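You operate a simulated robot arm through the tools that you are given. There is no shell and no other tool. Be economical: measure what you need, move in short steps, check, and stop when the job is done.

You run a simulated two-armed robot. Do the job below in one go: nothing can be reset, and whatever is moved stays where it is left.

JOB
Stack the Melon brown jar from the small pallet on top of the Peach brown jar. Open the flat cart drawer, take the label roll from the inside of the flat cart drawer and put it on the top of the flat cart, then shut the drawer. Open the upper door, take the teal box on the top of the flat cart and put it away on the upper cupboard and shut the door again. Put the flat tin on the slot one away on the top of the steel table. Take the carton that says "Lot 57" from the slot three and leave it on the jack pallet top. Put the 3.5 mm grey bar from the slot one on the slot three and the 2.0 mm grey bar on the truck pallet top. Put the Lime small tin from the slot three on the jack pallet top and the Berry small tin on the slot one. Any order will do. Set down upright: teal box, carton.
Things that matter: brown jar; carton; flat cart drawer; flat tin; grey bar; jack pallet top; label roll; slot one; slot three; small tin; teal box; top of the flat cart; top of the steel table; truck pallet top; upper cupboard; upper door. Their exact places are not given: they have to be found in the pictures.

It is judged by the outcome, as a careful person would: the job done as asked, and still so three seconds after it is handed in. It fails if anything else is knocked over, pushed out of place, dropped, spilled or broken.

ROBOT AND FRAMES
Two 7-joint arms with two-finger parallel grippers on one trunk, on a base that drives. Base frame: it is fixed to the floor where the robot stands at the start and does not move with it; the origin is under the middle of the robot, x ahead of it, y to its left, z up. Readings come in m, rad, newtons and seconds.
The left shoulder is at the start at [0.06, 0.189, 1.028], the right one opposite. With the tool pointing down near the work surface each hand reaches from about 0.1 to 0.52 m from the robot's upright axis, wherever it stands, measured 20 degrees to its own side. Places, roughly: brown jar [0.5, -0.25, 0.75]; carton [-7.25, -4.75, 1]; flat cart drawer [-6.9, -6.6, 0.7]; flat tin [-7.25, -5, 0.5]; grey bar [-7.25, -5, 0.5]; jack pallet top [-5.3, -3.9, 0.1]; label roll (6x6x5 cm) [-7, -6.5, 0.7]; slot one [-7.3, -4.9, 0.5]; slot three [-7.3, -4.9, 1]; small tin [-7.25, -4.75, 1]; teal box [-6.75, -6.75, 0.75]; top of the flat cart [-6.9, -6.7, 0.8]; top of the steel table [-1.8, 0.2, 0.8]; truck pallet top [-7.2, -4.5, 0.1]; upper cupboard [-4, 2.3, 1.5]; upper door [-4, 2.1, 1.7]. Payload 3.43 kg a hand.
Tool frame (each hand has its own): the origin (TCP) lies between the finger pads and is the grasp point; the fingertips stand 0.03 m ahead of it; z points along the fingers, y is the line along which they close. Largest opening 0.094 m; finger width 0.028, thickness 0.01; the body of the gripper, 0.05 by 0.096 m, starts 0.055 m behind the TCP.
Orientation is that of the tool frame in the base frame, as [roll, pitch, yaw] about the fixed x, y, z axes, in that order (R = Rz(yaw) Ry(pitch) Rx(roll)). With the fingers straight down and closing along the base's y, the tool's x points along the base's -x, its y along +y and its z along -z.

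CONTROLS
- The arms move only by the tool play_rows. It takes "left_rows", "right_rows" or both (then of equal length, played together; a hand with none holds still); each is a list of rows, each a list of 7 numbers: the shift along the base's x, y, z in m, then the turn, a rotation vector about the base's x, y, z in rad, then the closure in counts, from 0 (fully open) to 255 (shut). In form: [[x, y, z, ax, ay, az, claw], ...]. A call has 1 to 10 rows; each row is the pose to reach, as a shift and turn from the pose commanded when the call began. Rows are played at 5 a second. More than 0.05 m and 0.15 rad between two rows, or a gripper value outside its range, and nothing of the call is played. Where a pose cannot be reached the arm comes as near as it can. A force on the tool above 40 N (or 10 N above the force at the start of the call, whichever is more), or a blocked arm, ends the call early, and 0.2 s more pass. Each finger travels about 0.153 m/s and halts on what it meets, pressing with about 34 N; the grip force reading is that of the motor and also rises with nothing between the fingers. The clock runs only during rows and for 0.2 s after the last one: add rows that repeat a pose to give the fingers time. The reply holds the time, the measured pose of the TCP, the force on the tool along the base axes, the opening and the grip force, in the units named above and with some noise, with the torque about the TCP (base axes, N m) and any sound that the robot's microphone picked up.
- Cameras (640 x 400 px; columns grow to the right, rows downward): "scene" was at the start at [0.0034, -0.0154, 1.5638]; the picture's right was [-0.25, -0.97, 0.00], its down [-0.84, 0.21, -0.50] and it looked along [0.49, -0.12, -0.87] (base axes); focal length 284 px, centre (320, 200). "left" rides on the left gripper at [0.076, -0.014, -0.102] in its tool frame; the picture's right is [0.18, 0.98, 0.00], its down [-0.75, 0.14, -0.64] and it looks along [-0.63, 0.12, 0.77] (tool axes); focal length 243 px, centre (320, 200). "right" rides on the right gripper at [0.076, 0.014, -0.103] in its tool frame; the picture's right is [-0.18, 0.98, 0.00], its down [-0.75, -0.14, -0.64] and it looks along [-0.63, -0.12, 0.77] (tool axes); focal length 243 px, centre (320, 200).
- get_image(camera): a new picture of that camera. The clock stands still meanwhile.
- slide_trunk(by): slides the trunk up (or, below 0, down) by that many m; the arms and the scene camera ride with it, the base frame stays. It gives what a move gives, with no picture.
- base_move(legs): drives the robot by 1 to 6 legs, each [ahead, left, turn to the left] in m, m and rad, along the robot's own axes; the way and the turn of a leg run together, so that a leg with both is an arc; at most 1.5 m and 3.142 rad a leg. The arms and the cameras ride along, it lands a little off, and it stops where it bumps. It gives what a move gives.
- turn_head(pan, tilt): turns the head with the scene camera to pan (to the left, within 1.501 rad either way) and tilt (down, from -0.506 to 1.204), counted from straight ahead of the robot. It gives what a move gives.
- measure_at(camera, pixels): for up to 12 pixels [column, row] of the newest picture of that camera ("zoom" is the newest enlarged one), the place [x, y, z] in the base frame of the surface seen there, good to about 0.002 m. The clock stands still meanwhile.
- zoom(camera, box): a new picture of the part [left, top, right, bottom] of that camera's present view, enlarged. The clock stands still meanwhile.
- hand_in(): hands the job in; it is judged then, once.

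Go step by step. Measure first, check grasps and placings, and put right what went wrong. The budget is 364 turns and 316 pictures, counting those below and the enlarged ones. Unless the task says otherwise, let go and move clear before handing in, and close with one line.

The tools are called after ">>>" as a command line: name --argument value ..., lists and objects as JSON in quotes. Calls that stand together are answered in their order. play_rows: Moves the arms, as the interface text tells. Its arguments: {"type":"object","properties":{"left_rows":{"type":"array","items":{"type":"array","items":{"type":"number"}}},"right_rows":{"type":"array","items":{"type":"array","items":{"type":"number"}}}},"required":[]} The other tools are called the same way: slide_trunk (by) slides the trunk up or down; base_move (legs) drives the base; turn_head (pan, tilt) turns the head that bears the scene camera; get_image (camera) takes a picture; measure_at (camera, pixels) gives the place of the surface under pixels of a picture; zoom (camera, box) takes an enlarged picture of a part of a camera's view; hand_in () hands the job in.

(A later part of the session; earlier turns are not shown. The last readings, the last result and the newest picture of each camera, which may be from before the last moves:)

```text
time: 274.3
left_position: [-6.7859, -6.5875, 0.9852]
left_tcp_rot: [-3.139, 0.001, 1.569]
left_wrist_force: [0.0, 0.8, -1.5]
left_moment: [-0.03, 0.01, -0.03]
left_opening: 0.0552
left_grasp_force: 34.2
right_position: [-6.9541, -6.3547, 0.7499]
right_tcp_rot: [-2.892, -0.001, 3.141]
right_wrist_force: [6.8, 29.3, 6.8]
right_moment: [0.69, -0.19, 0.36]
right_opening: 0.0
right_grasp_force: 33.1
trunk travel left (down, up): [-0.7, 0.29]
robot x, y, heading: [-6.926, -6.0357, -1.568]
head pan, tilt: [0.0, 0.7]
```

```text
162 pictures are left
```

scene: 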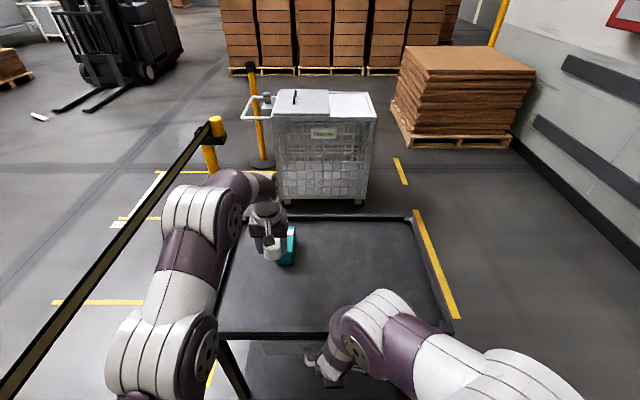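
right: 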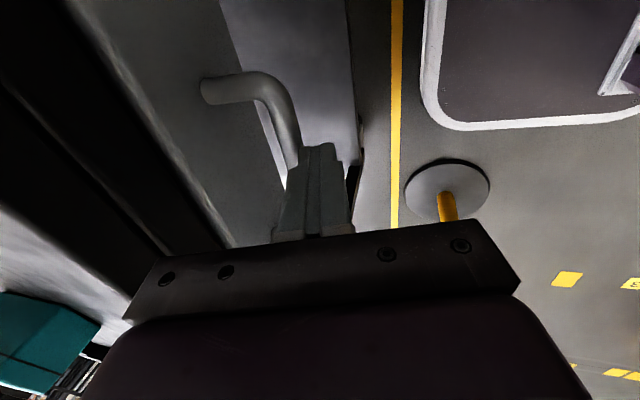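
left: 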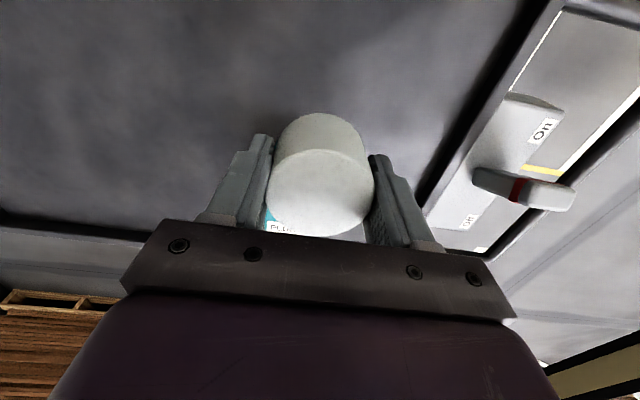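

Drawer shut (face y −6.4175). Withdraw the right hand.

>>> play_rows --right_rows '[[0, 0.03, 0, 0, 0, 0, 255], [0, 0.06, 0.02, 0, 0, 0, 255], [-0.02, 0.09, 0.045, 0, 0, 0, 255], [-0.05, 0.1, 0.08, 0, 0, 0, 200], [-0.08, 0.1, 0.115, 0, 0, 0, 100], [-0.11, 0.1, 0.15, 0, 0, 0, 0], [-0.14, 0.1, 0.19, 0, 0, 0, 0], [-0.17, 0.1, 0.23, 0, 0, 0, 0], [-0.19, 0.1, 0.26, 0, 0, 0, 0]]'

>>> play_rows --left_rows '[[-0.04, 0, 0, 0, 0, 0, 255], [-0.08, 0, 0, 0, 0, 0, 255], [-0.12, 0, -0.01, 0, 0, 0, 255], [-0.16, 0.005, -0.03, 0, 0, 0, 255], [-0.2, 0.01, -0.05, 0, 0, 0, 255], [-0.215, 0.01, -0.09, 0, 0, 0, 255], [-0.215, 0.01, -0.125, 0, 0, 0, 255], [-0.215, 0.01, -0.14, 0, 0, 0, 255], [-0.215, 0.01, -0.14, 0, 0, 0, 255]]'

>>> get_image --camera "left"

```text
time: 275.6
left_position: [-6.788, -6.5891, 0.9816]
left_tcp_rot: [-3.141, -0.002, 1.57]
left_wrist_force: [0.5, -0.2, -1.3]
left_moment: [-0.02, -0.01, -0.01]
left_opening: 0.0554
left_grasp_force: 34.1
right_position: [-7.0482, -6.273, 0.8922]
right_tcp_rot: [-2.857, 0.013, -3.141]
right_wrist_force: [0.1, -2.5, -1.4]
right_moment: [0.15, -0.09, 0.09]
right_opening: 0.0942
right_grasp_force: 0.0
trunk travel left (down, up): [-0.7, 0.29]
robot x, y, heading: [-6.9223, -6.0407, -1.565]
head pan, tilt: [0.0, 0.7]
stopped in row 6 (right hand): the force on the tool passed its limit at 129 N (the readings are from after the stop); the commanded pose is now the measured one
```

```text
time: 277.6
left_position: [-7.0027, -6.5824, 0.8422]
left_tcp_rot: [-3.139, -0.001, 1.57]
left_wrist_force: [-0.4, 0.2, -0.5]
left_moment: [0.0, -0.01, 0.02]
left_opening: 0.0555
left_grasp_force: 33.7
left hand out of reach, approached as far as the arm can: row 2, 3, 4, 5
right_position: [-7.0482, -6.2726, 0.8916]
right_tcp_rot: [-2.857, 0.014, -3.141]
right_wrist_force: [-1.0, -4.7, -1.3]
right_moment: [0.32, -0.05, 0.15]
right_opening: 0.0938
right_grasp_force: 0.2
trunk travel left (down, up): [-0.7, 0.29]
robot x, y, heading: [-6.9207, -6.0358, -1.568]
head pan, tilt: [0.0, 0.7]
```

```text
161 pictures are left
```

left: 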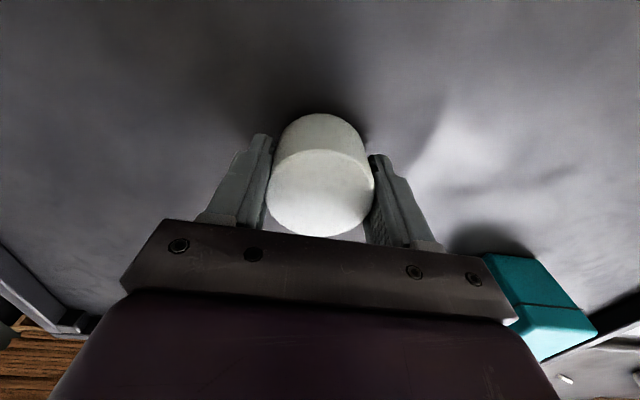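

The right hand touched my own trunk; no matter. Roll is ~7 mm above the tray: lower and release.

>>> play_rows --left_rows '[[0, 0, -0.004, 0, 0, 0, 255], [0, 0, -0.007, 0, 0, 0, 255], [0, 0, -0.008, 0, 0, 0, 255], [0, 0, -0.008, 0, 0, 0, 255]]'

```text
time: 278.6
left_position: [-7.0021, -6.5804, 0.8345]
left_tcp_rot: [-3.139, -0.002, 1.569]
left_wrist_force: [-1.1, 0.7, -0.4]
left_moment: [0.0, 0.02, 0.01]
left_opening: 0.0554
left_grasp_force: 33.9
right_position: [-7.0481, -6.2721, 0.8932]
right_tcp_rot: [-2.859, 0.014, -3.141]
right_wrist_force: [0.2, -4.0, 0.7]
right_moment: [0.41, -0.01, 0.08]
right_opening: 0.094
right_grasp_force: 0.1
trunk travel left (down, up): [-0.7, 0.29]
robot x, y, heading: [-6.9244, -6.0428, -1.57]
head pan, tilt: [0.0, 0.7]
```

>>> play_rows --left_rows '[[0, 0, -0.001, 0, 0, 0, 255], [0, 0, -0.002, 0, 0, 0, 130], [0, 0, -0.001, 0, 0, 0, 0], [0, 0, 0.0, 0, 0, 0, 0], [0, 0, 0.04, 0, 0, 0, 0], [0, 0, 0.08, 0, 0, 0, 0], [0, 0, 0.12, 0, 0, 0, 0], [0, 0, 0.15, 0, 0, 0, 0], [0.03, 0.0, 0.17, 0, 0, 0, 0], [0.07, 0, 0.18, 0, 0, 0, 0]]'

>>> get_image --camera "left"

>>> get_image --camera "scene"

```text
time: 280.9
left_position: [-6.9293, -6.5544, 0.9922]
left_tcp_rot: [-3.137, -0.001, 1.571]
left_wrist_force: [0.0, -0.2, -0.4]
left_moment: [0.01, 0.0, 0.01]
left_opening: 0.0937
left_grasp_force: 0.0
left hand out of reach, approached as far as the arm can: row 6, 7, 8, 9, 10
right_position: [-7.0475, -6.2737, 0.8917]
right_tcp_rot: [-2.857, 0.013, 3.14]
right_wrist_force: [0.0, -4.1, 1.6]
right_moment: [0.53, 0.07, 0.08]
right_opening: 0.0941
right_grasp_force: 0.1
trunk travel left (down, up): [-0.7, 0.29]
robot x, y, heading: [-6.9199, -6.0411, -1.57]
head pan, tilt: [0.0, 0.7]
```

```text
160 pictures are left
```

left: 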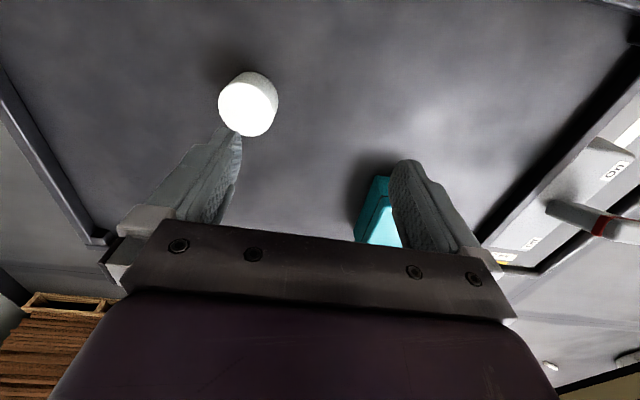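

```text
159 pictures are left
```

scene: 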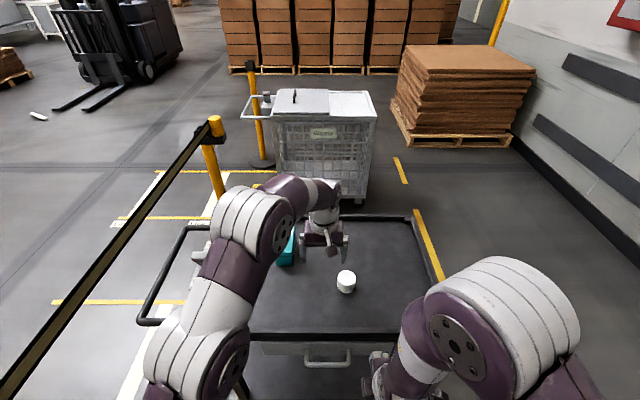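

The roll stands on the cart top. Now measure the teal box.

>>> play_rows --left_rows '[[0.03, 0.03, 0.01, 0, 0, 0, 0], [0.06, 0.06, 0.02, 0, 0, 0, 0], [0.09, 0.09, 0.03, 0, 0, 0, 0], [0.11, 0.12, 0.04, 0, 0, 0, 0], [0.12, 0.15, 0.05, 0, 0, 0, 0], [0.12, 0.19, 0.05, 0, 0, 0, 0], [0.12, 0.23, 0.05, 0, 0, 0, 0]]'

>>> get_image --camera "left"

>>> get_image --camera "scene"

```text
time: 282.4
left_position: [-6.8099, -6.323, 1.0409]
left_tcp_rot: [-3.14, -0.001, 1.571]
left_wrist_force: [-0.1, 1.7, -0.3]
left_moment: [-0.03, 0.02, 0.0]
left_opening: 0.0939
left_grasp_force: 0.1
right_position: [-7.0478, -6.2705, 0.8928]
right_tcp_rot: [-2.855, 0.015, -3.141]
right_wrist_force: [0.0, -4.9, 2.1]
right_moment: [0.5, 0.1, 0.11]
right_opening: 0.094
right_grasp_force: 0.0
trunk travel left (down, up): [-0.7, 0.29]
robot x, y, heading: [-6.9241, -6.0408, -1.565]
head pan, tilt: [0.0, 0.7]
```

```text
158 pictures are left
```

left: 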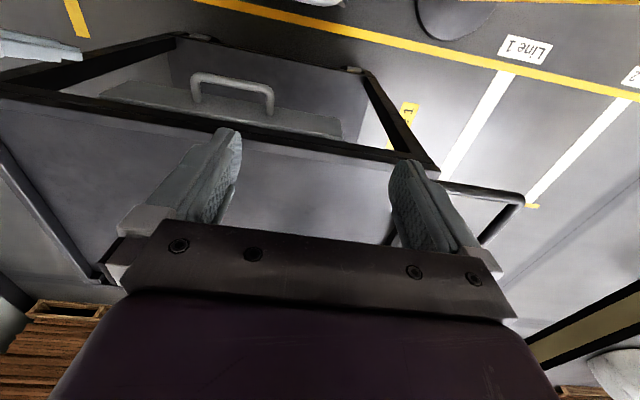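

```text
157 pictures are left
```

scene: 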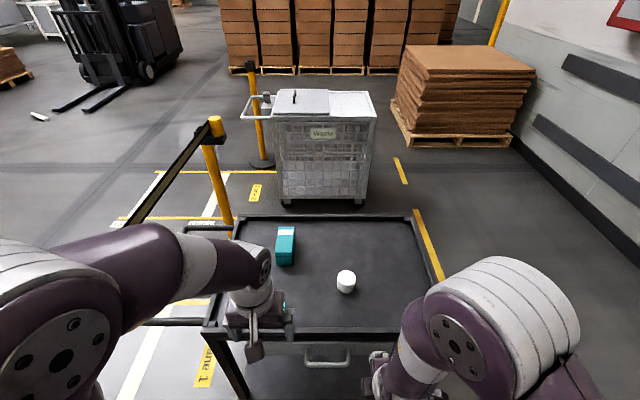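

>>> zoom --camera "scene" --box '[260, 210, 380, 300]'

>>> measure_at --camera "zoom" --pixels '[[95, 100], [190, 100], [90, 195], [182, 197], [140, 150], [90, 290], [175, 285], [85, 240], [185, 240], [460, 370], [300, 250], [460, 330]]'

```text
4.44 times, centred on (320, 255) of scene
```

zoom: 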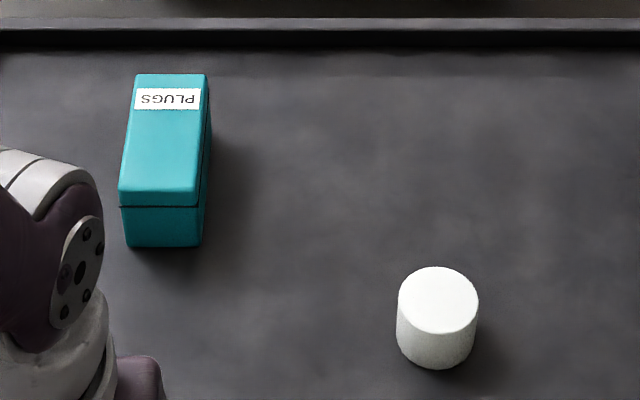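

```text
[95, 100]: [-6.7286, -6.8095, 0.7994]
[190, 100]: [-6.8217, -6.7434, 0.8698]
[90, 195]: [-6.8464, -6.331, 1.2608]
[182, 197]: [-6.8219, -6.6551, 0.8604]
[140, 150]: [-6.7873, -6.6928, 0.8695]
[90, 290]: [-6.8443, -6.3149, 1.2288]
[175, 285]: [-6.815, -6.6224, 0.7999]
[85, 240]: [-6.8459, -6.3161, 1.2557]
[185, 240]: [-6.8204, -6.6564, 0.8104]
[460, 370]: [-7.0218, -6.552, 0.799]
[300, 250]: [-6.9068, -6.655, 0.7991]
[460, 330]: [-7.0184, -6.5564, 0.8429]
```

Teal box: x −6.834…−6.779, y −6.655…−6.770, top 0.870. I approach with the left hand at tilt 0.8 (useful for the cupboard).

>>> play_rows --left_rows '[[0, -0.045, 0, -0.1, 0, 0, 0], [0, -0.09, 0, -0.2, 0, 0, 0], [0, -0.135, 0, -0.3, 0, 0, 0], [0, -0.18, 0, -0.4, 0, 0, 0], [0.002, -0.225, 0, -0.5, 0, 0, 0], [0.003, -0.27, -0.01, -0.6, 0, 0, 0], [0.003, -0.315, -0.03, -0.7, 0, 0, 0], [0.003, -0.35, -0.06, -0.8, 0, 0, 0], [0.003, -0.37, -0.09, -0.8, 0, 0, 0], [0.003, -0.37, -0.1, -0.8, 0, 0, 0]]'

>>> get_image --camera "left"

```text
time: 284.6
left_position: [-6.8069, -6.6952, 0.9398]
left_tcp_rot: [-3.139, 0.8, 1.573]
left_wrist_force: [-0.1, 0.1, -0.1]
left_moment: [0.0, 0.0, -0.02]
left_opening: 0.0938
left_grasp_force: 0.1
right_position: [-7.0472, -6.2719, 0.8924]
right_tcp_rot: [-2.854, 0.012, -3.14]
right_wrist_force: [-0.2, -6.0, -3.3]
right_moment: [0.28, -0.05, 0.18]
right_opening: 0.0938
right_grasp_force: 0.1
trunk travel left (down, up): [-0.7, 0.29]
robot x, y, heading: [-6.9218, -6.0375, -1.569]
head pan, tilt: [0.0, 0.7]
```

```text
155 pictures are left
```

left: 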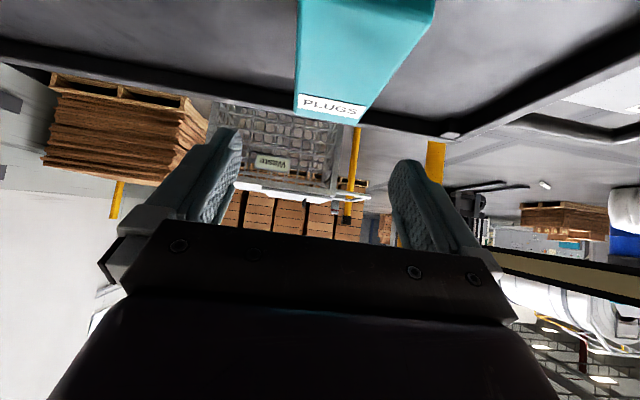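

>>> measure_at --camera "left" --pixels '[[302, 60], [400, 60], [302, 105], [360, 112], [303, 20], [425, 20]]'

```text
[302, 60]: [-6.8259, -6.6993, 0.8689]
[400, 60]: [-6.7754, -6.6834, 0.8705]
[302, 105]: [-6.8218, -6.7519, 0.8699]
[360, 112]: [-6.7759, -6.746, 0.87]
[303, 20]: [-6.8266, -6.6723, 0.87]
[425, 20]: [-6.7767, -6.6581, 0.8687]
```

Box centre x −6.801. Adjust and descend to z 0.848, then grip.

>>> play_rows --left_rows '[[0.005, 0, -0.03, 0, 0, 0, 0], [0.005, 0, -0.06, 0, 0, 0, 0], [0.005, 0, -0.083, 0, 0, 0, 0], [0.005, 0, -0.091, 0, 0, 0, 0], [0.005, 0, -0.091, 0, 0, 0, 0], [0.005, 0, -0.091, 0, 0, 0, 255], [0.005, 0, -0.091, 0, 0, 0, 255], [0.005, 0, -0.091, 0, 0, 0, 255]]'

>>> get_image --camera "left"

```text
time: 286.4
left_position: [-6.8018, -6.6965, 0.8496]
left_tcp_rot: [-3.14, 0.797, 1.572]
left_wrist_force: [0.8, 0.5, -1.0]
left_moment: [-0.08, 0.05, 0.02]
left_opening: 0.0622
left_grasp_force: 34.3
right_position: [-7.047, -6.2722, 0.8924]
right_tcp_rot: [-2.858, 0.013, -3.141]
right_wrist_force: [0.4, -5.4, 0.0]
right_moment: [0.44, -0.03, 0.15]
right_opening: 0.0943
right_grasp_force: 0.0
trunk travel left (down, up): [-0.7, 0.29]
robot x, y, heading: [-6.9222, -6.0397, -1.568]
head pan, tilt: [0.0, 0.7]
```

```text
154 pictures are left
```

left: 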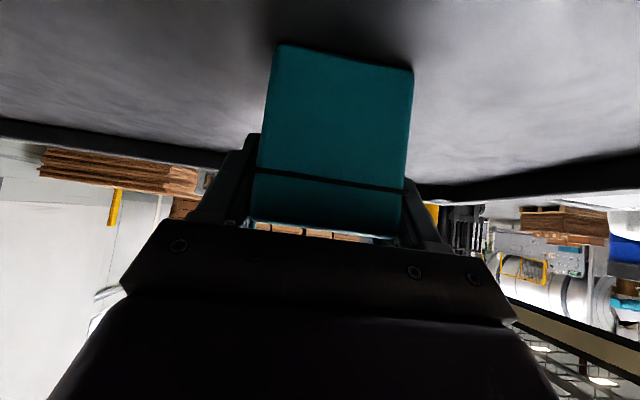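

Gripped. Lift and back the base off.

>>> play_rows --left_rows '[[0, 0, 0.03, 0, 0, 0, 255], [0, 0, 0.07, 0, 0, 0, 255], [0, 0, 0.11, 0, 0, 0, 255], [0, 0, 0.14, 0, 0, 0, 255], [0, 0, 0.14, 0, 0, 0, 255]]' --right_rows '[[0, -0.015, 0, 0, 0, 0, 0], [0, -0.02, 0.0, 0, 0, 0, 0], [0, -0.02, 0.0, 0, 0, 0, 0], [0, -0.02, 0, 0, 0, 0, 0], [0, -0.02, 0, 0, 0, 0, 0]]'

>>> base_move --legs '[[-0.38, 0, 0]]'

>>> get_image --camera "left"

>>> get_image --camera "scene"

```text
time: 287.6
left_position: [-6.8012, -6.6971, 0.9877]
left_tcp_rot: [-3.139, 0.796, 1.572]
left_wrist_force: [-0.4, -0.3, -1.5]
left_moment: [0.07, 0.02, -0.02]
left_opening: 0.0623
left_grasp_force: 33.9
right_position: [-7.0466, -6.2935, 0.8917]
right_tcp_rot: [-2.856, 0.014, 3.14]
right_wrist_force: [-0.3, 0.6, -0.5]
right_moment: [0.01, -0.03, -0.01]
right_opening: 0.0939
right_grasp_force: 0.0
trunk travel left (down, up): [-0.7, 0.29]
robot x, y, heading: [-6.9243, -6.0393, -1.573]
head pan, tilt: [0.0, 0.7]
```

```text
time: 290.1
left_position: [-6.8045, -6.3147, 0.9903]
left_tcp_rot: [-3.14, 0.797, 1.568]
left_wrist_force: [-0.1, 0.0, -2.9]
left_moment: [0.04, -0.01, 0.01]
left_opening: 0.0622
left_grasp_force: 33.9
right_position: [-7.0478, -5.9111, 0.8915]
right_tcp_rot: [-2.857, 0.014, 3.136]
right_wrist_force: [-0.3, -0.6, 0.2]
right_moment: [-0.02, -0.01, 0.0]
right_opening: 0.0941
right_grasp_force: 0.1
trunk travel left (down, up): [-0.7, 0.29]
robot x, y, heading: [-6.9213, -5.6573, -1.567]
head pan, tilt: [0.0, 0.7]
```

```text
153 pictures are left
```

left: 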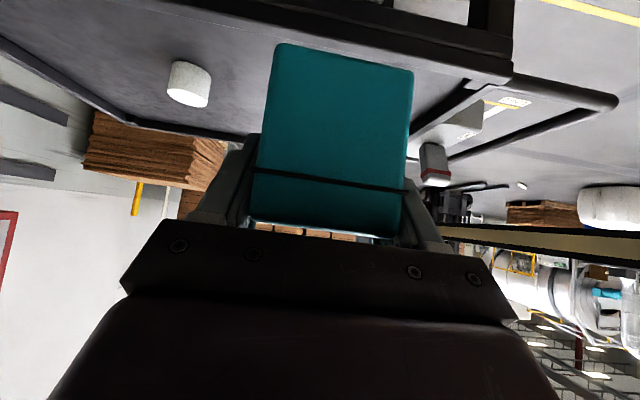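

```text
152 pictures are left
```

scene: 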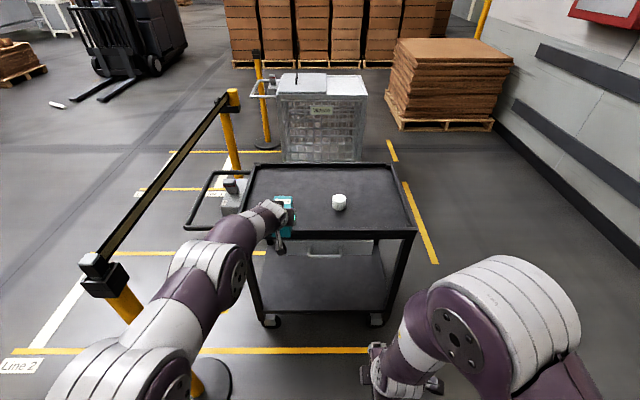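

Drawer closed, roll on top. Straighten the right hand: untilt, then yaw back.

>>> play_rows --right_rows '[[0, -0.03, 0.03, 0.1, 0, 0, 0], [0, -0.06, 0.06, 0.2, 0, 0, 0], [0, -0.08, 0.1, 0.285, 0, 0, 0]]'

>>> play_rows --right_rows '[[0, 0, 0, 0, 0, -0.148, 0], [0, 0, 0, 0, 0, -0.296, 0], [0, 0, 0, 0, 0, -0.444, 0], [0, 0, 0, 0, 0, -0.592, 0], [0, 0, 0, 0, 0, -0.74, 0], [0, 0, 0, 0, 0, -0.888, 0], [0, 0, 0, 0, 0, -1.036, 0], [0, 0, 0, 0, 0, -1.184, 0], [0, 0, 0, 0, 0, -1.332, 0], [0, 0, 0, 0, 0, -1.48, 0]]'

```text
time: 290.9
left_position: [-6.8053, -6.3148, 0.9905]
left_tcp_rot: [-3.139, 0.797, 1.568]
left_wrist_force: [0.5, -0.5, -3.2]
left_moment: [0.02, 0.01, -0.01]
left_opening: 0.0624
left_grasp_force: 33.8
right_position: [-7.0518, -5.9498, 0.9328]
right_tcp_rot: [-3.026, 0.013, 3.133]
right_wrist_force: [-0.3, 0.6, 0.8]
right_moment: [0.01, 0.0, 0.0]
right_opening: 0.0938
right_grasp_force: 0.0
right hand out of reach, approached as far as the arm can: row 2, 3
trunk travel left (down, up): [-0.7, 0.29]
robot x, y, heading: [-6.9209, -5.6569, -1.574]
head pan, tilt: [0.0, 0.7]
```

```text
time: 293.1
left_position: [-6.8046, -6.3147, 0.9896]
left_tcp_rot: [-3.14, 0.797, 1.567]
left_wrist_force: [0.4, -0.4, -2.1]
left_moment: [0.06, 0.02, 0.02]
left_opening: 0.0618
left_grasp_force: 33.2
right_position: [-7.05, -5.9541, 0.9333]
right_tcp_rot: [-3.025, 0.011, 1.653]
right_wrist_force: [-0.4, 0.1, 0.6]
right_moment: [-0.01, 0.02, 0.0]
right_opening: 0.0943
right_grasp_force: 0.1
trunk travel left (down, up): [-0.7, 0.29]
robot x, y, heading: [-6.9205, -5.6622, -1.573]
head pan, tilt: [0.0, 0.7]
```

Now back around: left 0.25/back 0.1, back 0.4, left 0.5, then turn right to face the shelf.

>>> base_move --legs '[[-0.1, 0.25, 0], [-0.4, 0, 0], [0, 0.5, 0], [0, 0, -1.571]]'

>>> get_image --camera "scene"

```text
time: 303.4
left_position: [-6.8299, -5.2863, 0.9888]
left_tcp_rot: [-3.141, 0.798, 0.011]
left_wrist_force: [0.2, 0.3, -2.3]
left_moment: [0.01, -0.07, -0.03]
left_opening: 0.0623
left_grasp_force: 33.6
right_position: [-6.4715, -5.0346, 0.9338]
right_tcp_rot: [-3.027, 0.011, 0.099]
right_wrist_force: [0.5, 0.0, 0.5]
right_moment: [-0.02, -0.03, 0.0]
right_opening: 0.0937
right_grasp_force: 0.1
trunk travel left (down, up): [-0.7, 0.29]
robot x, y, heading: [-6.1735, -5.1608, -3.13]
head pan, tilt: [0.0, 0.7]
```

```text
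151 pictures are left
```

scene: 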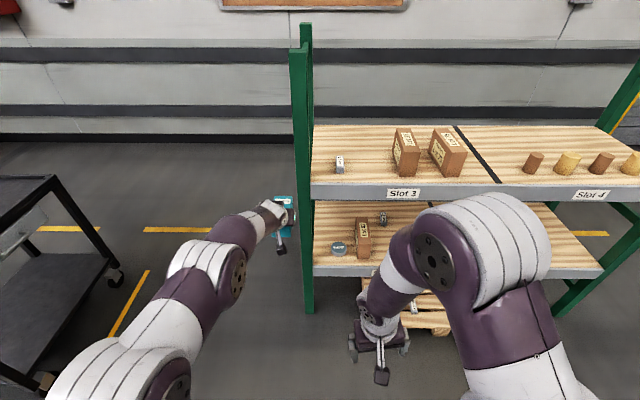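

Now the flat tin with the right hand. Lower the trunk 0.27, set the right hand to tilt 0.5 and shift the left hand (box) outward.

>>> slide_trunk --by -0.27

>>> play_rows --right_rows '[[-0.03, 0, 0, -0.035, 0.122, -0.018, 0], [-0.06, 0, 0, -0.07, 0.245, -0.036, 0], [-0.1, 0, 0, -0.104, 0.367, -0.053, 0], [-0.14, 0, 0, -0.139, 0.489, -0.071, 0], [-0.18, 0, 0, -0.139, 0.489, -0.071, 0], [-0.22, 0, 0, -0.139, 0.489, -0.071, 0], [-0.24, 0, 0, -0.139, 0.489, -0.071, 0]]' --left_rows '[[0, -0.02, 0, 0, 0, 0, 255], [0, -0.04, 0, 0, 0, 0, 255], [0, -0.06, 0, 0, 0, 0, 255], [0, -0.08, 0, 0, 0, 0, 255], [0, -0.1, 0, 0, 0, 0, 255], [0, -0.1, 0, 0, 0, 0, 255], [0, -0.1, 0, 0, 0, 0, 255]]'

>>> base_move --legs '[[0, 0.07, 0]]'

>>> get_image --camera "right"

>>> get_image --camera "scene"

```text
time: 306.1
left_position: [-6.8294, -5.2864, 0.7184]
left_tcp_rot: [-3.141, 0.798, 0.013]
left_wrist_force: [-0.5, 0.0, -2.4]
left_moment: [0.02, -0.06, 0.0]
left_opening: 0.062
left_grasp_force: 34.3
right_position: [-6.4714, -5.0358, 0.6639]
right_tcp_rot: [-3.027, 0.01, 0.1]
right_wrist_force: [-0.7, 0.2, 0.2]
right_moment: [-0.03, 0.02, -0.02]
right_opening: 0.0938
right_grasp_force: 0.0
trunk travel left (down, up): [-0.43, 0.56]
robot x, y, heading: [-6.1738, -5.1563, -3.132]
head pan, tilt: [0.0, 0.7]
```

```text
time: 307.7
left_position: [-6.8307, -5.3868, 0.7175]
left_tcp_rot: [-3.141, 0.798, 0.013]
left_wrist_force: [-0.1, -0.8, -2.5]
left_moment: [-0.04, -0.05, 0.02]
left_opening: 0.0623
left_grasp_force: 34.5
right_position: [-6.7118, -5.035, 0.6627]
right_tcp_rot: [3.137, 0.506, -0.004]
right_wrist_force: [0.0, -0.1, -0.1]
right_moment: [-0.02, -0.02, -0.02]
right_opening: 0.0937
right_grasp_force: 0.2
trunk travel left (down, up): [-0.43, 0.56]
robot x, y, heading: [-6.1763, -5.1577, -3.128]
head pan, tilt: [0.0, 0.7]
```

```text
time: 308.7
left_position: [-6.8284, -5.4562, 0.7178]
left_tcp_rot: [-3.137, 0.798, 0.014]
left_wrist_force: [-0.1, -0.3, -1.9]
left_moment: [-0.01, -0.03, -0.02]
left_opening: 0.062
left_grasp_force: 34.2
right_position: [-6.7111, -5.1066, 0.6632]
right_tcp_rot: [3.141, 0.506, -0.002]
right_wrist_force: [-0.2, -0.3, 0.8]
right_moment: [0.03, 0.02, 0.0]
right_opening: 0.0942
right_grasp_force: 0.0
trunk travel left (down, up): [-0.43, 0.56]
robot x, y, heading: [-6.174, -5.2319, -3.124]
head pan, tilt: [0.0, 0.7]
```

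```text
150 pictures are left
```

right: 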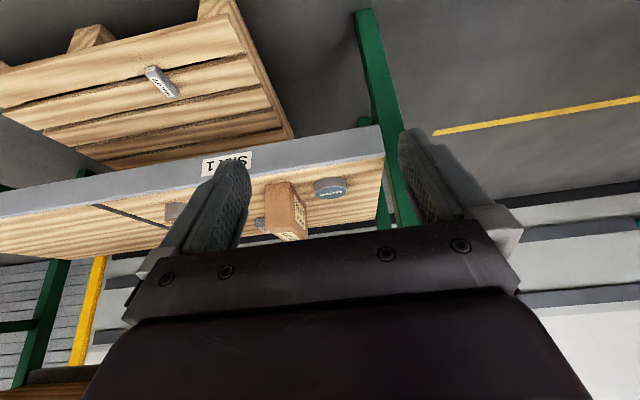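

```text
149 pictures are left
```

scene: 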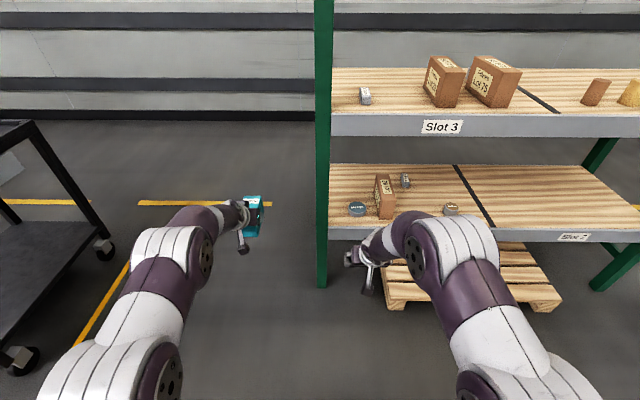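

Heading slightly off; correct and drive ahead 0.27.

>>> base_move --legs '[[0.27, 0, -0.016]]'

>>> get_image --camera "right"

>>> get_image --camera "scene"

```text
time: 310.6
left_position: [-7.1025, -5.4495, 0.717]
left_tcp_rot: [-3.141, 0.795, -0.001]
left_wrist_force: [0.3, -0.2, -1.9]
left_moment: [0.03, -0.07, -0.02]
left_opening: 0.0623
left_grasp_force: 34.0
right_position: [-6.9789, -5.0988, 0.6622]
right_tcp_rot: [3.138, 0.503, -0.019]
right_wrist_force: [-1.0, 0.4, -0.1]
right_moment: [-0.01, 0.03, 0.03]
right_opening: 0.0939
right_grasp_force: 0.1
trunk travel left (down, up): [-0.43, 0.56]
robot x, y, heading: [-6.4416, -5.2282, 3.139]
head pan, tilt: [0.0, 0.7]
```

```text
148 pictures are left
```

right: 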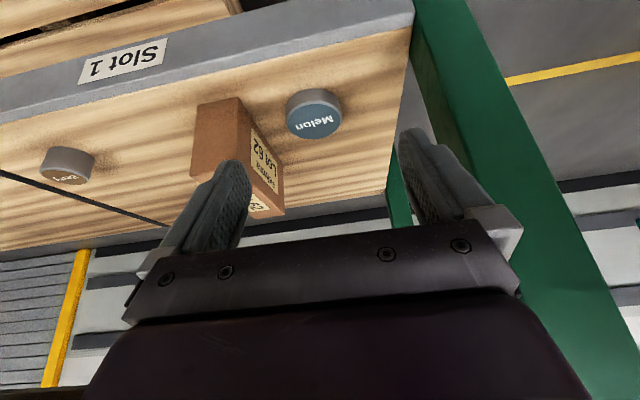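

```text
147 pictures are left
```

scene: 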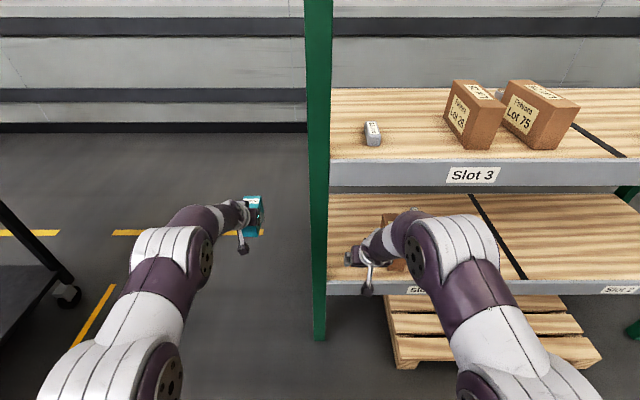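

>>> zoom --camera "right" --box '[260, 70, 380, 160]'

>>> measure_at --camera "zoom" --pixels '[[175, 270], [425, 250], [300, 185], [320, 360], [300, 260], [420, 130], [140, 120]]'

```text
4.44 times, centred on (320, 115) of right
```

zoom: 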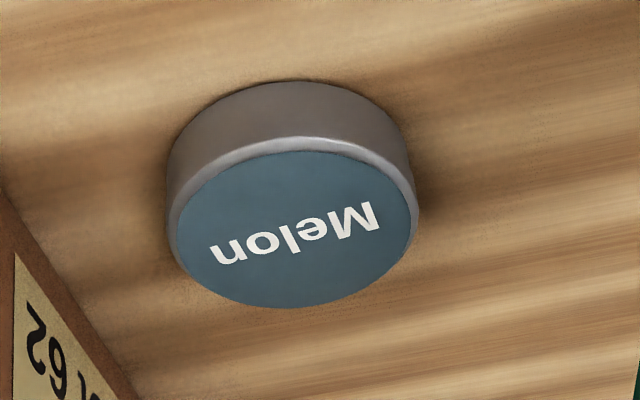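

```text
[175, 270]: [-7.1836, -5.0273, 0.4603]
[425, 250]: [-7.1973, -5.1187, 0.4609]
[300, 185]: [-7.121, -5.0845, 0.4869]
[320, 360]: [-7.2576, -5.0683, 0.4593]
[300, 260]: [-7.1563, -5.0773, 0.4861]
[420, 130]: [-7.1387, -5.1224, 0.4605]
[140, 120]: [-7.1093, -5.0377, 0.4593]
```

>>> measure_at --camera "zoom" --pixels '[[293, 228], [180, 232], [410, 215], [305, 155], [282, 302]]'

```text
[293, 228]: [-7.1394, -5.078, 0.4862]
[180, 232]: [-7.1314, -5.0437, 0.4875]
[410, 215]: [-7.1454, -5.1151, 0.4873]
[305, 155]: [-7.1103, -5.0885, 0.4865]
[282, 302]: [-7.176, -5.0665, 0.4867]
```

Flat tin centre (−7.141,−5.079), Ø≈0.072. Move in above it and descend.

>>> play_rows --right_rows '[[-0.035, 0.005, -0.015, 0, 0, 0.01, 0], [-0.07, 0.01, -0.03, 0, 0, 0.019, 0], [-0.11, 0.015, -0.045, 0, 0, 0.019, 0], [-0.145, 0.02, -0.06, 0, 0, 0.019, 0], [-0.15, 0.02, -0.1, 0, 0, 0.019, 0], [-0.15, 0.02, -0.135, 0, 0, 0.019, 0], [-0.15, 0.02, -0.135, 0, 0, 0.019, 0]]'

>>> get_image --camera "right"

```text
time: 312.2
left_position: [-7.1025, -5.4481, 0.7169]
left_tcp_rot: [-3.139, 0.798, -0.002]
left_wrist_force: [0.3, -0.4, -1.8]
left_moment: [0.02, -0.04, 0.0]
left_opening: 0.0619
left_grasp_force: 34.5
right_position: [-7.1279, -5.0802, 0.528]
right_tcp_rot: [3.138, 0.507, 0.0]
right_wrist_force: [0.9, -0.3, -0.3]
right_moment: [0.01, 0.0, 0.02]
right_opening: 0.094
right_grasp_force: 0.1
trunk travel left (down, up): [-0.43, 0.56]
robot x, y, heading: [-6.4423, -5.2289, 3.14]
head pan, tilt: [0.0, 0.7]
```

```text
145 pictures are left
```

right: 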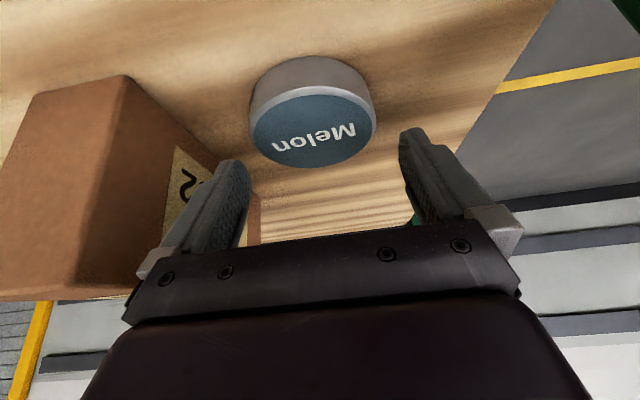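

Aligned. Descend 3.3 cm.

>>> play_rows --right_rows '[[0, 0, -0.015, 0, 0, 0, 0], [0, 0, -0.028, 0, 0, 0, 0], [0, 0, -0.033, 0, 0, 0, 0], [0, 0, -0.033, 0, 0, 0, 0]]'

>>> get_image --camera "right"

```text
time: 313.2
left_position: [-7.102, -5.448, 0.7185]
left_tcp_rot: [-3.14, 0.796, -0.001]
left_wrist_force: [-0.3, -0.3, -2.4]
left_moment: [0.0, -0.04, 0.0]
left_opening: 0.0619
left_grasp_force: 33.7
right_position: [-7.1278, -5.0787, 0.4962]
right_tcp_rot: [3.138, 0.505, 0.0]
right_wrist_force: [0.0, 0.0, 0.7]
right_moment: [0.0, 0.0, 0.02]
right_opening: 0.0939
right_grasp_force: 0.1
trunk travel left (down, up): [-0.43, 0.56]
robot x, y, heading: [-6.4461, -5.229, 3.14]
head pan, tilt: [0.0, 0.7]
```

```text
144 pictures are left
```

right: 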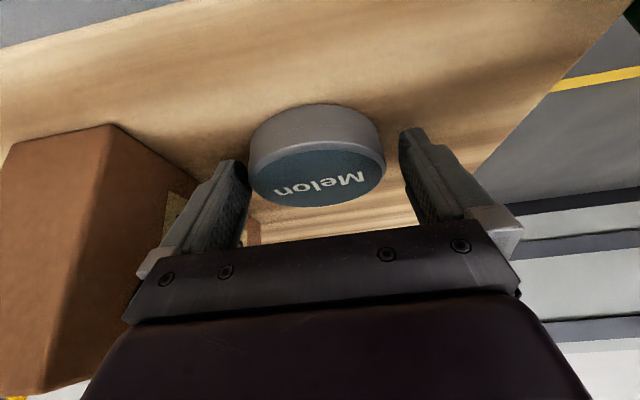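

>>> play_rows --right_rows '[[0, 0.004, 0, 0, 0, 0, 0], [0, 0.004, -0.001, 0, 0, 0, 0], [0, 0.004, -0.001, 0, 0, 0, 255], [0, 0.004, -0.001, 0, 0, 0, 255], [0, 0.004, -0.001, 0, 0, 0, 255], [0, 0.004, 0.03, 0, 0, 0, 255], [0.01, 0.004, 0.06, 0, 0, 0, 255], [0.04, 0.004, 0.09, 0, 0, 0, 255], [0.08, 0.004, 0.11, 0, 0, 0, 255], [0.12, 0.004, 0.12, 0, 0, 0, 255]]'

>>> get_image --camera "right"

```text
time: 315.4
left_position: [-7.1024, -5.4485, 0.7197]
left_tcp_rot: [-3.14, 0.799, -0.002]
left_wrist_force: [0.3, 0.5, -2.1]
left_moment: [0.01, -0.04, 0.03]
left_opening: 0.0622
left_grasp_force: 34.1
right_position: [-7.0076, -5.0759, 0.6173]
right_tcp_rot: [3.137, 0.507, 0.0]
right_wrist_force: [0.9, -0.7, -0.7]
right_moment: [-0.01, 0.01, 0.02]
right_opening: 0.0802
right_grasp_force: 34.1
trunk travel left (down, up): [-0.43, 0.56]
robot x, y, heading: [-6.4429, -5.2325, 3.138]
head pan, tilt: [0.0, 0.7]
```

```text
143 pictures are left
```

right: 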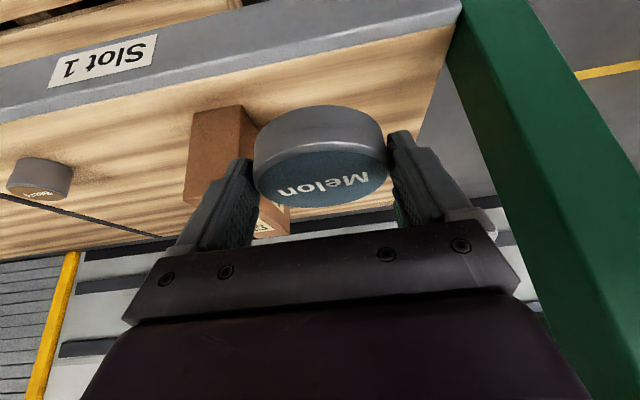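

Flat tin held. Back to x≈−6.15, raise the trunk, and strafe right up the aisle.

>>> base_move --legs '[[-0.29, 0, 0]]'

>>> slide_trunk --by 0.27

>>> base_move --legs '[[0, -1.15, 0], [0, -1.15, 0], [0, -1.15, 0]]'

>>> get_image --camera "right"

>>> get_image --camera "left"

```text
time: 317.4
left_position: [-6.8122, -5.4486, 0.7194]
left_tcp_rot: [-3.139, 0.799, -0.003]
left_wrist_force: [0.4, 0.7, -1.4]
left_moment: [-0.01, -0.05, -0.02]
left_opening: 0.0621
left_grasp_force: 33.6
right_position: [-6.7192, -5.0776, 0.6155]
right_tcp_rot: [3.138, 0.508, 0.001]
right_wrist_force: [0.5, -0.6, -0.7]
right_moment: [-0.01, -0.03, 0.04]
right_opening: 0.0802
right_grasp_force: 34.0
trunk travel left (down, up): [-0.43, 0.56]
robot x, y, heading: [-6.1539, -5.2317, -3.14]
head pan, tilt: [0.0, 0.7]
```

```text
time: 320.2
left_position: [-6.8143, -5.4492, 0.9874]
left_tcp_rot: [-3.139, 0.795, -0.001]
left_wrist_force: [-0.6, 0.0, -2.9]
left_moment: [0.04, -0.06, 0.03]
left_opening: 0.0621
left_grasp_force: 34.0
right_position: [-6.7199, -5.0766, 0.8863]
right_tcp_rot: [3.137, 0.506, 0.002]
right_wrist_force: [-0.4, 0.6, -1.5]
right_moment: [0.02, 0.0, -0.02]
right_opening: 0.0803
right_grasp_force: 33.9
trunk travel left (down, up): [-0.7, 0.29]
robot x, y, heading: [-6.1568, -5.2303, -3.14]
head pan, tilt: [0.0, 0.7]
```

```text
time: 336.9
left_position: [-6.8314, -2.0265, 0.9888]
left_tcp_rot: [-3.139, 0.795, 0.017]
left_wrist_force: [-0.1, -0.2, -3.1]
left_moment: [0.01, -0.01, 0.01]
left_opening: 0.0623
left_grasp_force: 33.8
right_position: [-6.7433, -1.6517, 0.8864]
right_tcp_rot: [3.139, 0.506, 0.018]
right_wrist_force: [-0.3, 0.0, -0.7]
right_moment: [0.01, -0.04, -0.05]
right_opening: 0.0802
right_grasp_force: 34.2
trunk travel left (down, up): [-0.7, 0.29]
robot x, y, heading: [-6.1728, -1.7994, -3.124]
head pan, tilt: [0.0, 0.7]
```

```text
142 pictures are left
```

right: 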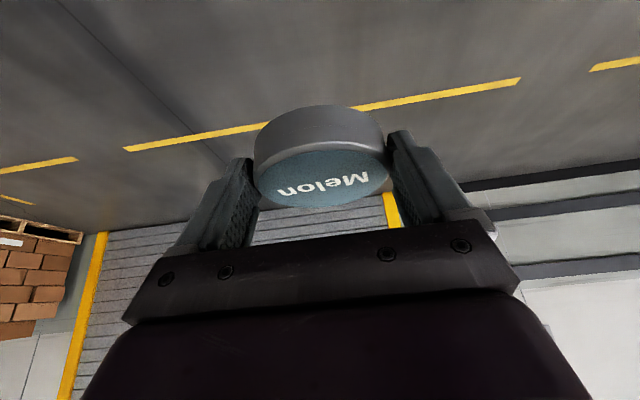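

```text
141 pictures are left
```

left: 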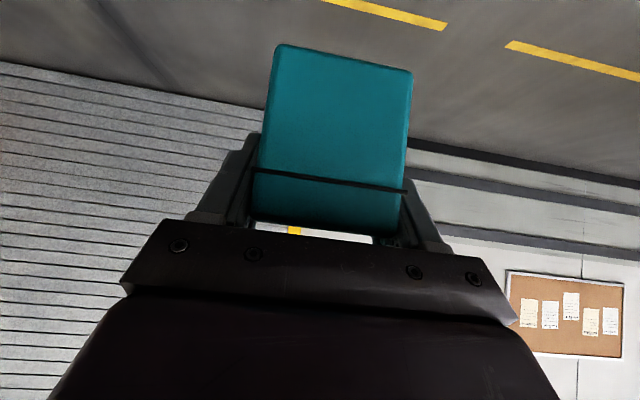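

Turn to face +y and strafe right toward the steel table.

>>> base_move --legs '[[0, 0, -1.588], [0, -1.4, 0], [0, -1.4, 0], [0, -1.4, 0]]'

>>> get_image --camera "scene"

```text
time: 361.0
left_position: [-2.183, -1.0678, 0.9885]
left_tcp_rot: [-3.141, 0.796, -1.548]
left_wrist_force: [0.0, -0.5, -2.3]
left_moment: [-0.06, 0.02, 0.01]
left_opening: 0.0621
left_grasp_force: 34.3
right_position: [-1.8088, -1.1515, 0.8862]
right_tcp_rot: [3.139, 0.505, -1.549]
right_wrist_force: [1.0, -0.3, -1.3]
right_moment: [-0.01, -0.03, 0.02]
right_opening: 0.0802
right_grasp_force: 33.6
trunk travel left (down, up): [-0.7, 0.29]
robot x, y, heading: [-1.9511, -1.7197, 1.596]
head pan, tilt: [0.0, 0.7]
```

```text
140 pictures are left
```

scene: 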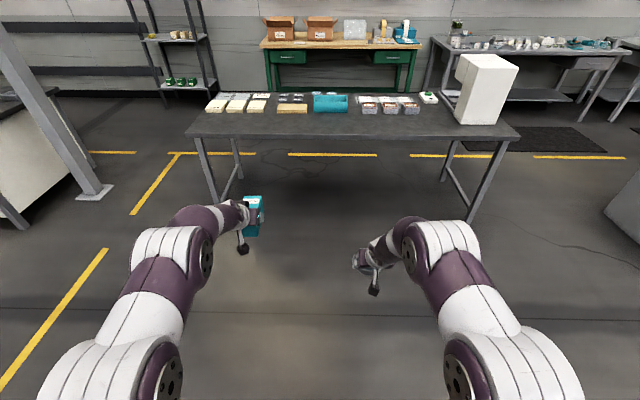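

The steel table is ahead with a free strip along its near edge. Measure.

>>> measure_at --camera "scene" --pixels '[[330, 130], [330, 138], [215, 130], [340, 112], [290, 110], [375, 115], [420, 115], [240, 110], [470, 130], [495, 133], [300, 125], [360, 125]]'

>>> zoom --camera "scene" --box '[190, 75, 530, 150]'

```text
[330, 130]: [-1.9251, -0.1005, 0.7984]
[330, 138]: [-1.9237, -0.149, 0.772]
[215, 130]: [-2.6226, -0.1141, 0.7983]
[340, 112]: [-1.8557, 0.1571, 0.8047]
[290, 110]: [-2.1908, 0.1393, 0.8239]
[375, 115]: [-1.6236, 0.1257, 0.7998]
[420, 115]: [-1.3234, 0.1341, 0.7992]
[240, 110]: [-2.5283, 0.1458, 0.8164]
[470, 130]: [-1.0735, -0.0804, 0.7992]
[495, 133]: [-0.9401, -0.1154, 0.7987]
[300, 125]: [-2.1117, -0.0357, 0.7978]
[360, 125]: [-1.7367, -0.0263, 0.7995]
```

```text
1.88 times, centred on (360, 112) of scene
```

zoom: 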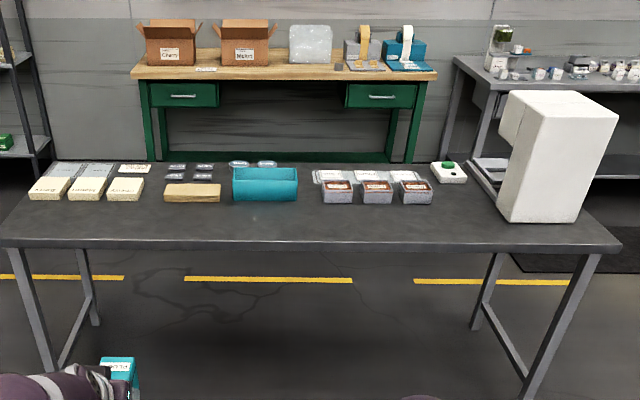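

Near edge y −0.149, items start y≥0.12. Drive ahead 1.12 so the tin is over y≈−0.03.

>>> base_move --legs '[[0, 0, -0.025], [0.8, 0, 0], [0.32, 0, 0]]'

>>> get_image --camera "right"

>>> get_image --camera "scene"

```text
time: 367.4
left_position: [-2.1731, 0.0569, 0.9877]
left_tcp_rot: [-3.141, 0.797, -1.567]
left_wrist_force: [-0.1, 0.5, -2.1]
left_moment: [-0.05, 0.02, 0.0]
left_opening: 0.0619
left_grasp_force: 33.9
right_position: [-1.7998, -0.0349, 0.886]
right_tcp_rot: [3.138, 0.505, -1.568]
right_wrist_force: [-0.1, 0.2, -1.3]
right_moment: [-0.02, 0.04, -0.01]
right_opening: 0.0801
right_grasp_force: 34.2
trunk travel left (down, up): [-0.7, 0.29]
robot x, y, heading: [-1.9562, -0.6018, 1.576]
head pan, tilt: [0.0, 0.7]
```

```text
138 pictures are left
```

right: 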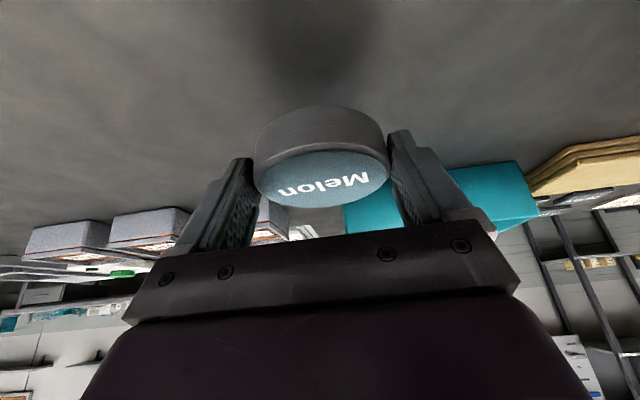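

```text
137 pictures are left
```

scene: 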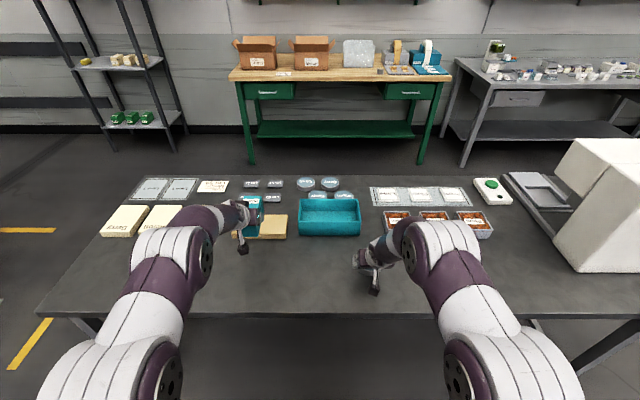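

Clear table beneath. Lower to z≈0.835.

>>> play_rows --right_rows '[[0, 0, -0.02, 0, 0, 0, 255], [0, 0, -0.038, 0, 0, 0, 255], [0, 0, -0.047, 0, 0, 0, 255], [0, 0, -0.051, 0, 0, 0, 255], [0, 0, -0.051, 0, 0, 0, 255]]'

>>> get_image --camera "right"

```text
time: 368.6
left_position: [-2.1734, 0.0563, 0.9877]
left_tcp_rot: [-3.14, 0.796, -1.567]
left_wrist_force: [0.0, 0.2, -2.6]
left_moment: [-0.06, 0.01, 0.03]
left_opening: 0.0619
left_grasp_force: 34.3
right_position: [-1.801, -0.0342, 0.8348]
right_tcp_rot: [3.138, 0.507, -1.567]
right_wrist_force: [0.1, -0.1, -0.5]
right_moment: [-0.02, -0.01, 0.0]
right_opening: 0.0802
right_grasp_force: 33.7
trunk travel left (down, up): [-0.7, 0.29]
robot x, y, heading: [-1.9542, -0.6016, 1.578]
head pan, tilt: [0.0, 0.7]
```

```text
136 pictures are left
```

right: 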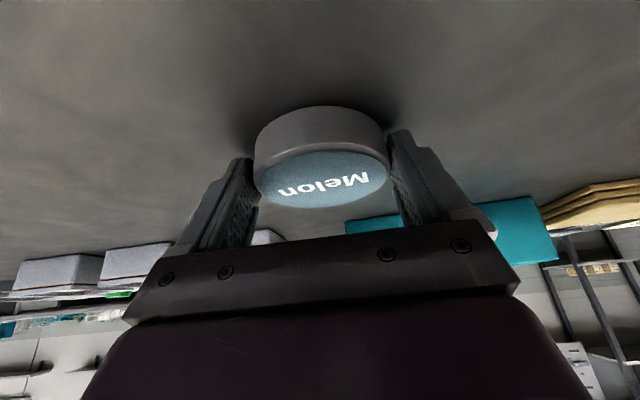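

>>> play_rows --right_rows '[[0, 0, -0.002, 0, 0, 0, 255], [0, 0, -0.003, 0, 0, 0, 255], [0, 0, -0.003, 0, 0, 0, 100], [0, 0, -0.002, 0, 0, 0, 0], [0, 0, -0.001, 0, 0, 0, 0], [0, -0.01, 0.03, 0, 0, 0, 0], [0, -0.03, 0.07, 0, 0, 0, 0], [0, -0.06, 0.1, 0, 0, 0, 0], [0, -0.1, 0.12, 0, 0, 0, 0]]'

>>> get_image --camera "right"

```text
time: 370.6
left_position: [-2.1747, 0.0542, 0.9891]
left_tcp_rot: [-3.141, 0.8, -1.566]
left_wrist_force: [0.2, 0.1, -1.8]
left_moment: [-0.06, 0.0, -0.02]
left_opening: 0.0623
left_grasp_force: 34.2
right_position: [-1.7996, -0.1369, 0.957]
right_tcp_rot: [3.139, 0.508, -1.565]
right_wrist_force: [-0.8, -0.2, -0.3]
right_moment: [0.06, -0.01, -0.01]
right_opening: 0.0942
right_grasp_force: 0.1
trunk travel left (down, up): [-0.7, 0.29]
robot x, y, heading: [-1.9543, -0.6024, 1.574]
head pan, tilt: [0.0, 0.7]
```

```text
135 pictures are left
```

right: 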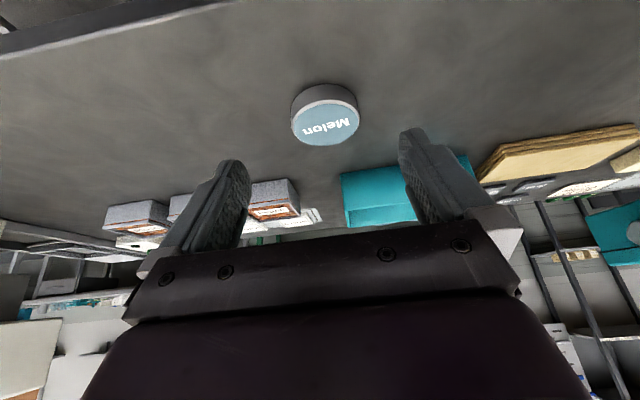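

Flat tin is placed. Back away and look toward the cupboard at left.

>>> base_move --legs '[[-0.9, 0, 0]]'

>>> turn_head --pan 0.6 --tilt 0.35

>>> get_image --camera "scene"

```text
time: 375.3
left_position: [-2.1692, -0.8391, 0.9882]
left_tcp_rot: [-3.14, 0.796, -1.572]
left_wrist_force: [0.2, 0.6, -2.8]
left_moment: [-0.07, -0.02, 0.0]
left_opening: 0.062
left_grasp_force: 34.3
right_position: [-1.7967, -1.0323, 0.9555]
right_tcp_rot: [3.138, 0.505, -1.57]
right_wrist_force: [-0.9, -0.1, -0.3]
right_moment: [0.02, 0.0, -0.02]
right_opening: 0.0938
right_grasp_force: 0.1
trunk travel left (down, up): [-0.7, 0.29]
robot x, y, heading: [-1.9479, -1.4948, 1.569]
head pan, tilt: [0.0, 0.7]
```

```text
time: 376.3
left_position: [-2.168, -0.8388, 0.9893]
left_tcp_rot: [-3.141, 0.797, -1.572]
left_wrist_force: [0.1, -0.5, -2.6]
left_moment: [-0.04, 0.01, -0.01]
left_opening: 0.0622
left_grasp_force: 33.9
right_position: [-1.796, -1.0317, 0.9551]
right_tcp_rot: [3.139, 0.506, -1.571]
right_wrist_force: [-0.8, 0.1, 0.0]
right_moment: [0.01, 0.0, 0.01]
right_opening: 0.0939
right_grasp_force: 0.1
trunk travel left (down, up): [-0.7, 0.29]
robot x, y, heading: [-1.9489, -1.4921, 1.57]
head pan, tilt: [0.6, 0.351]
```

```text
134 pictures are left
```

scene: 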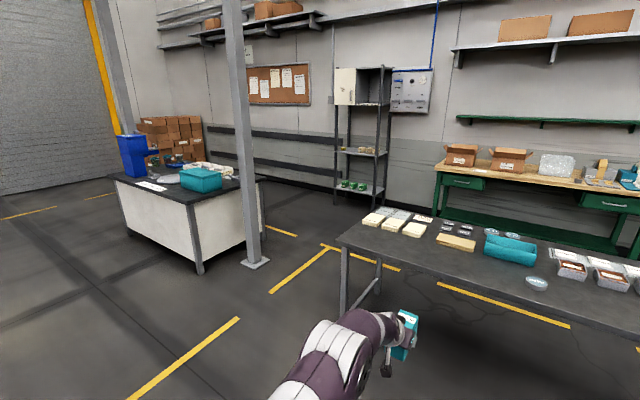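

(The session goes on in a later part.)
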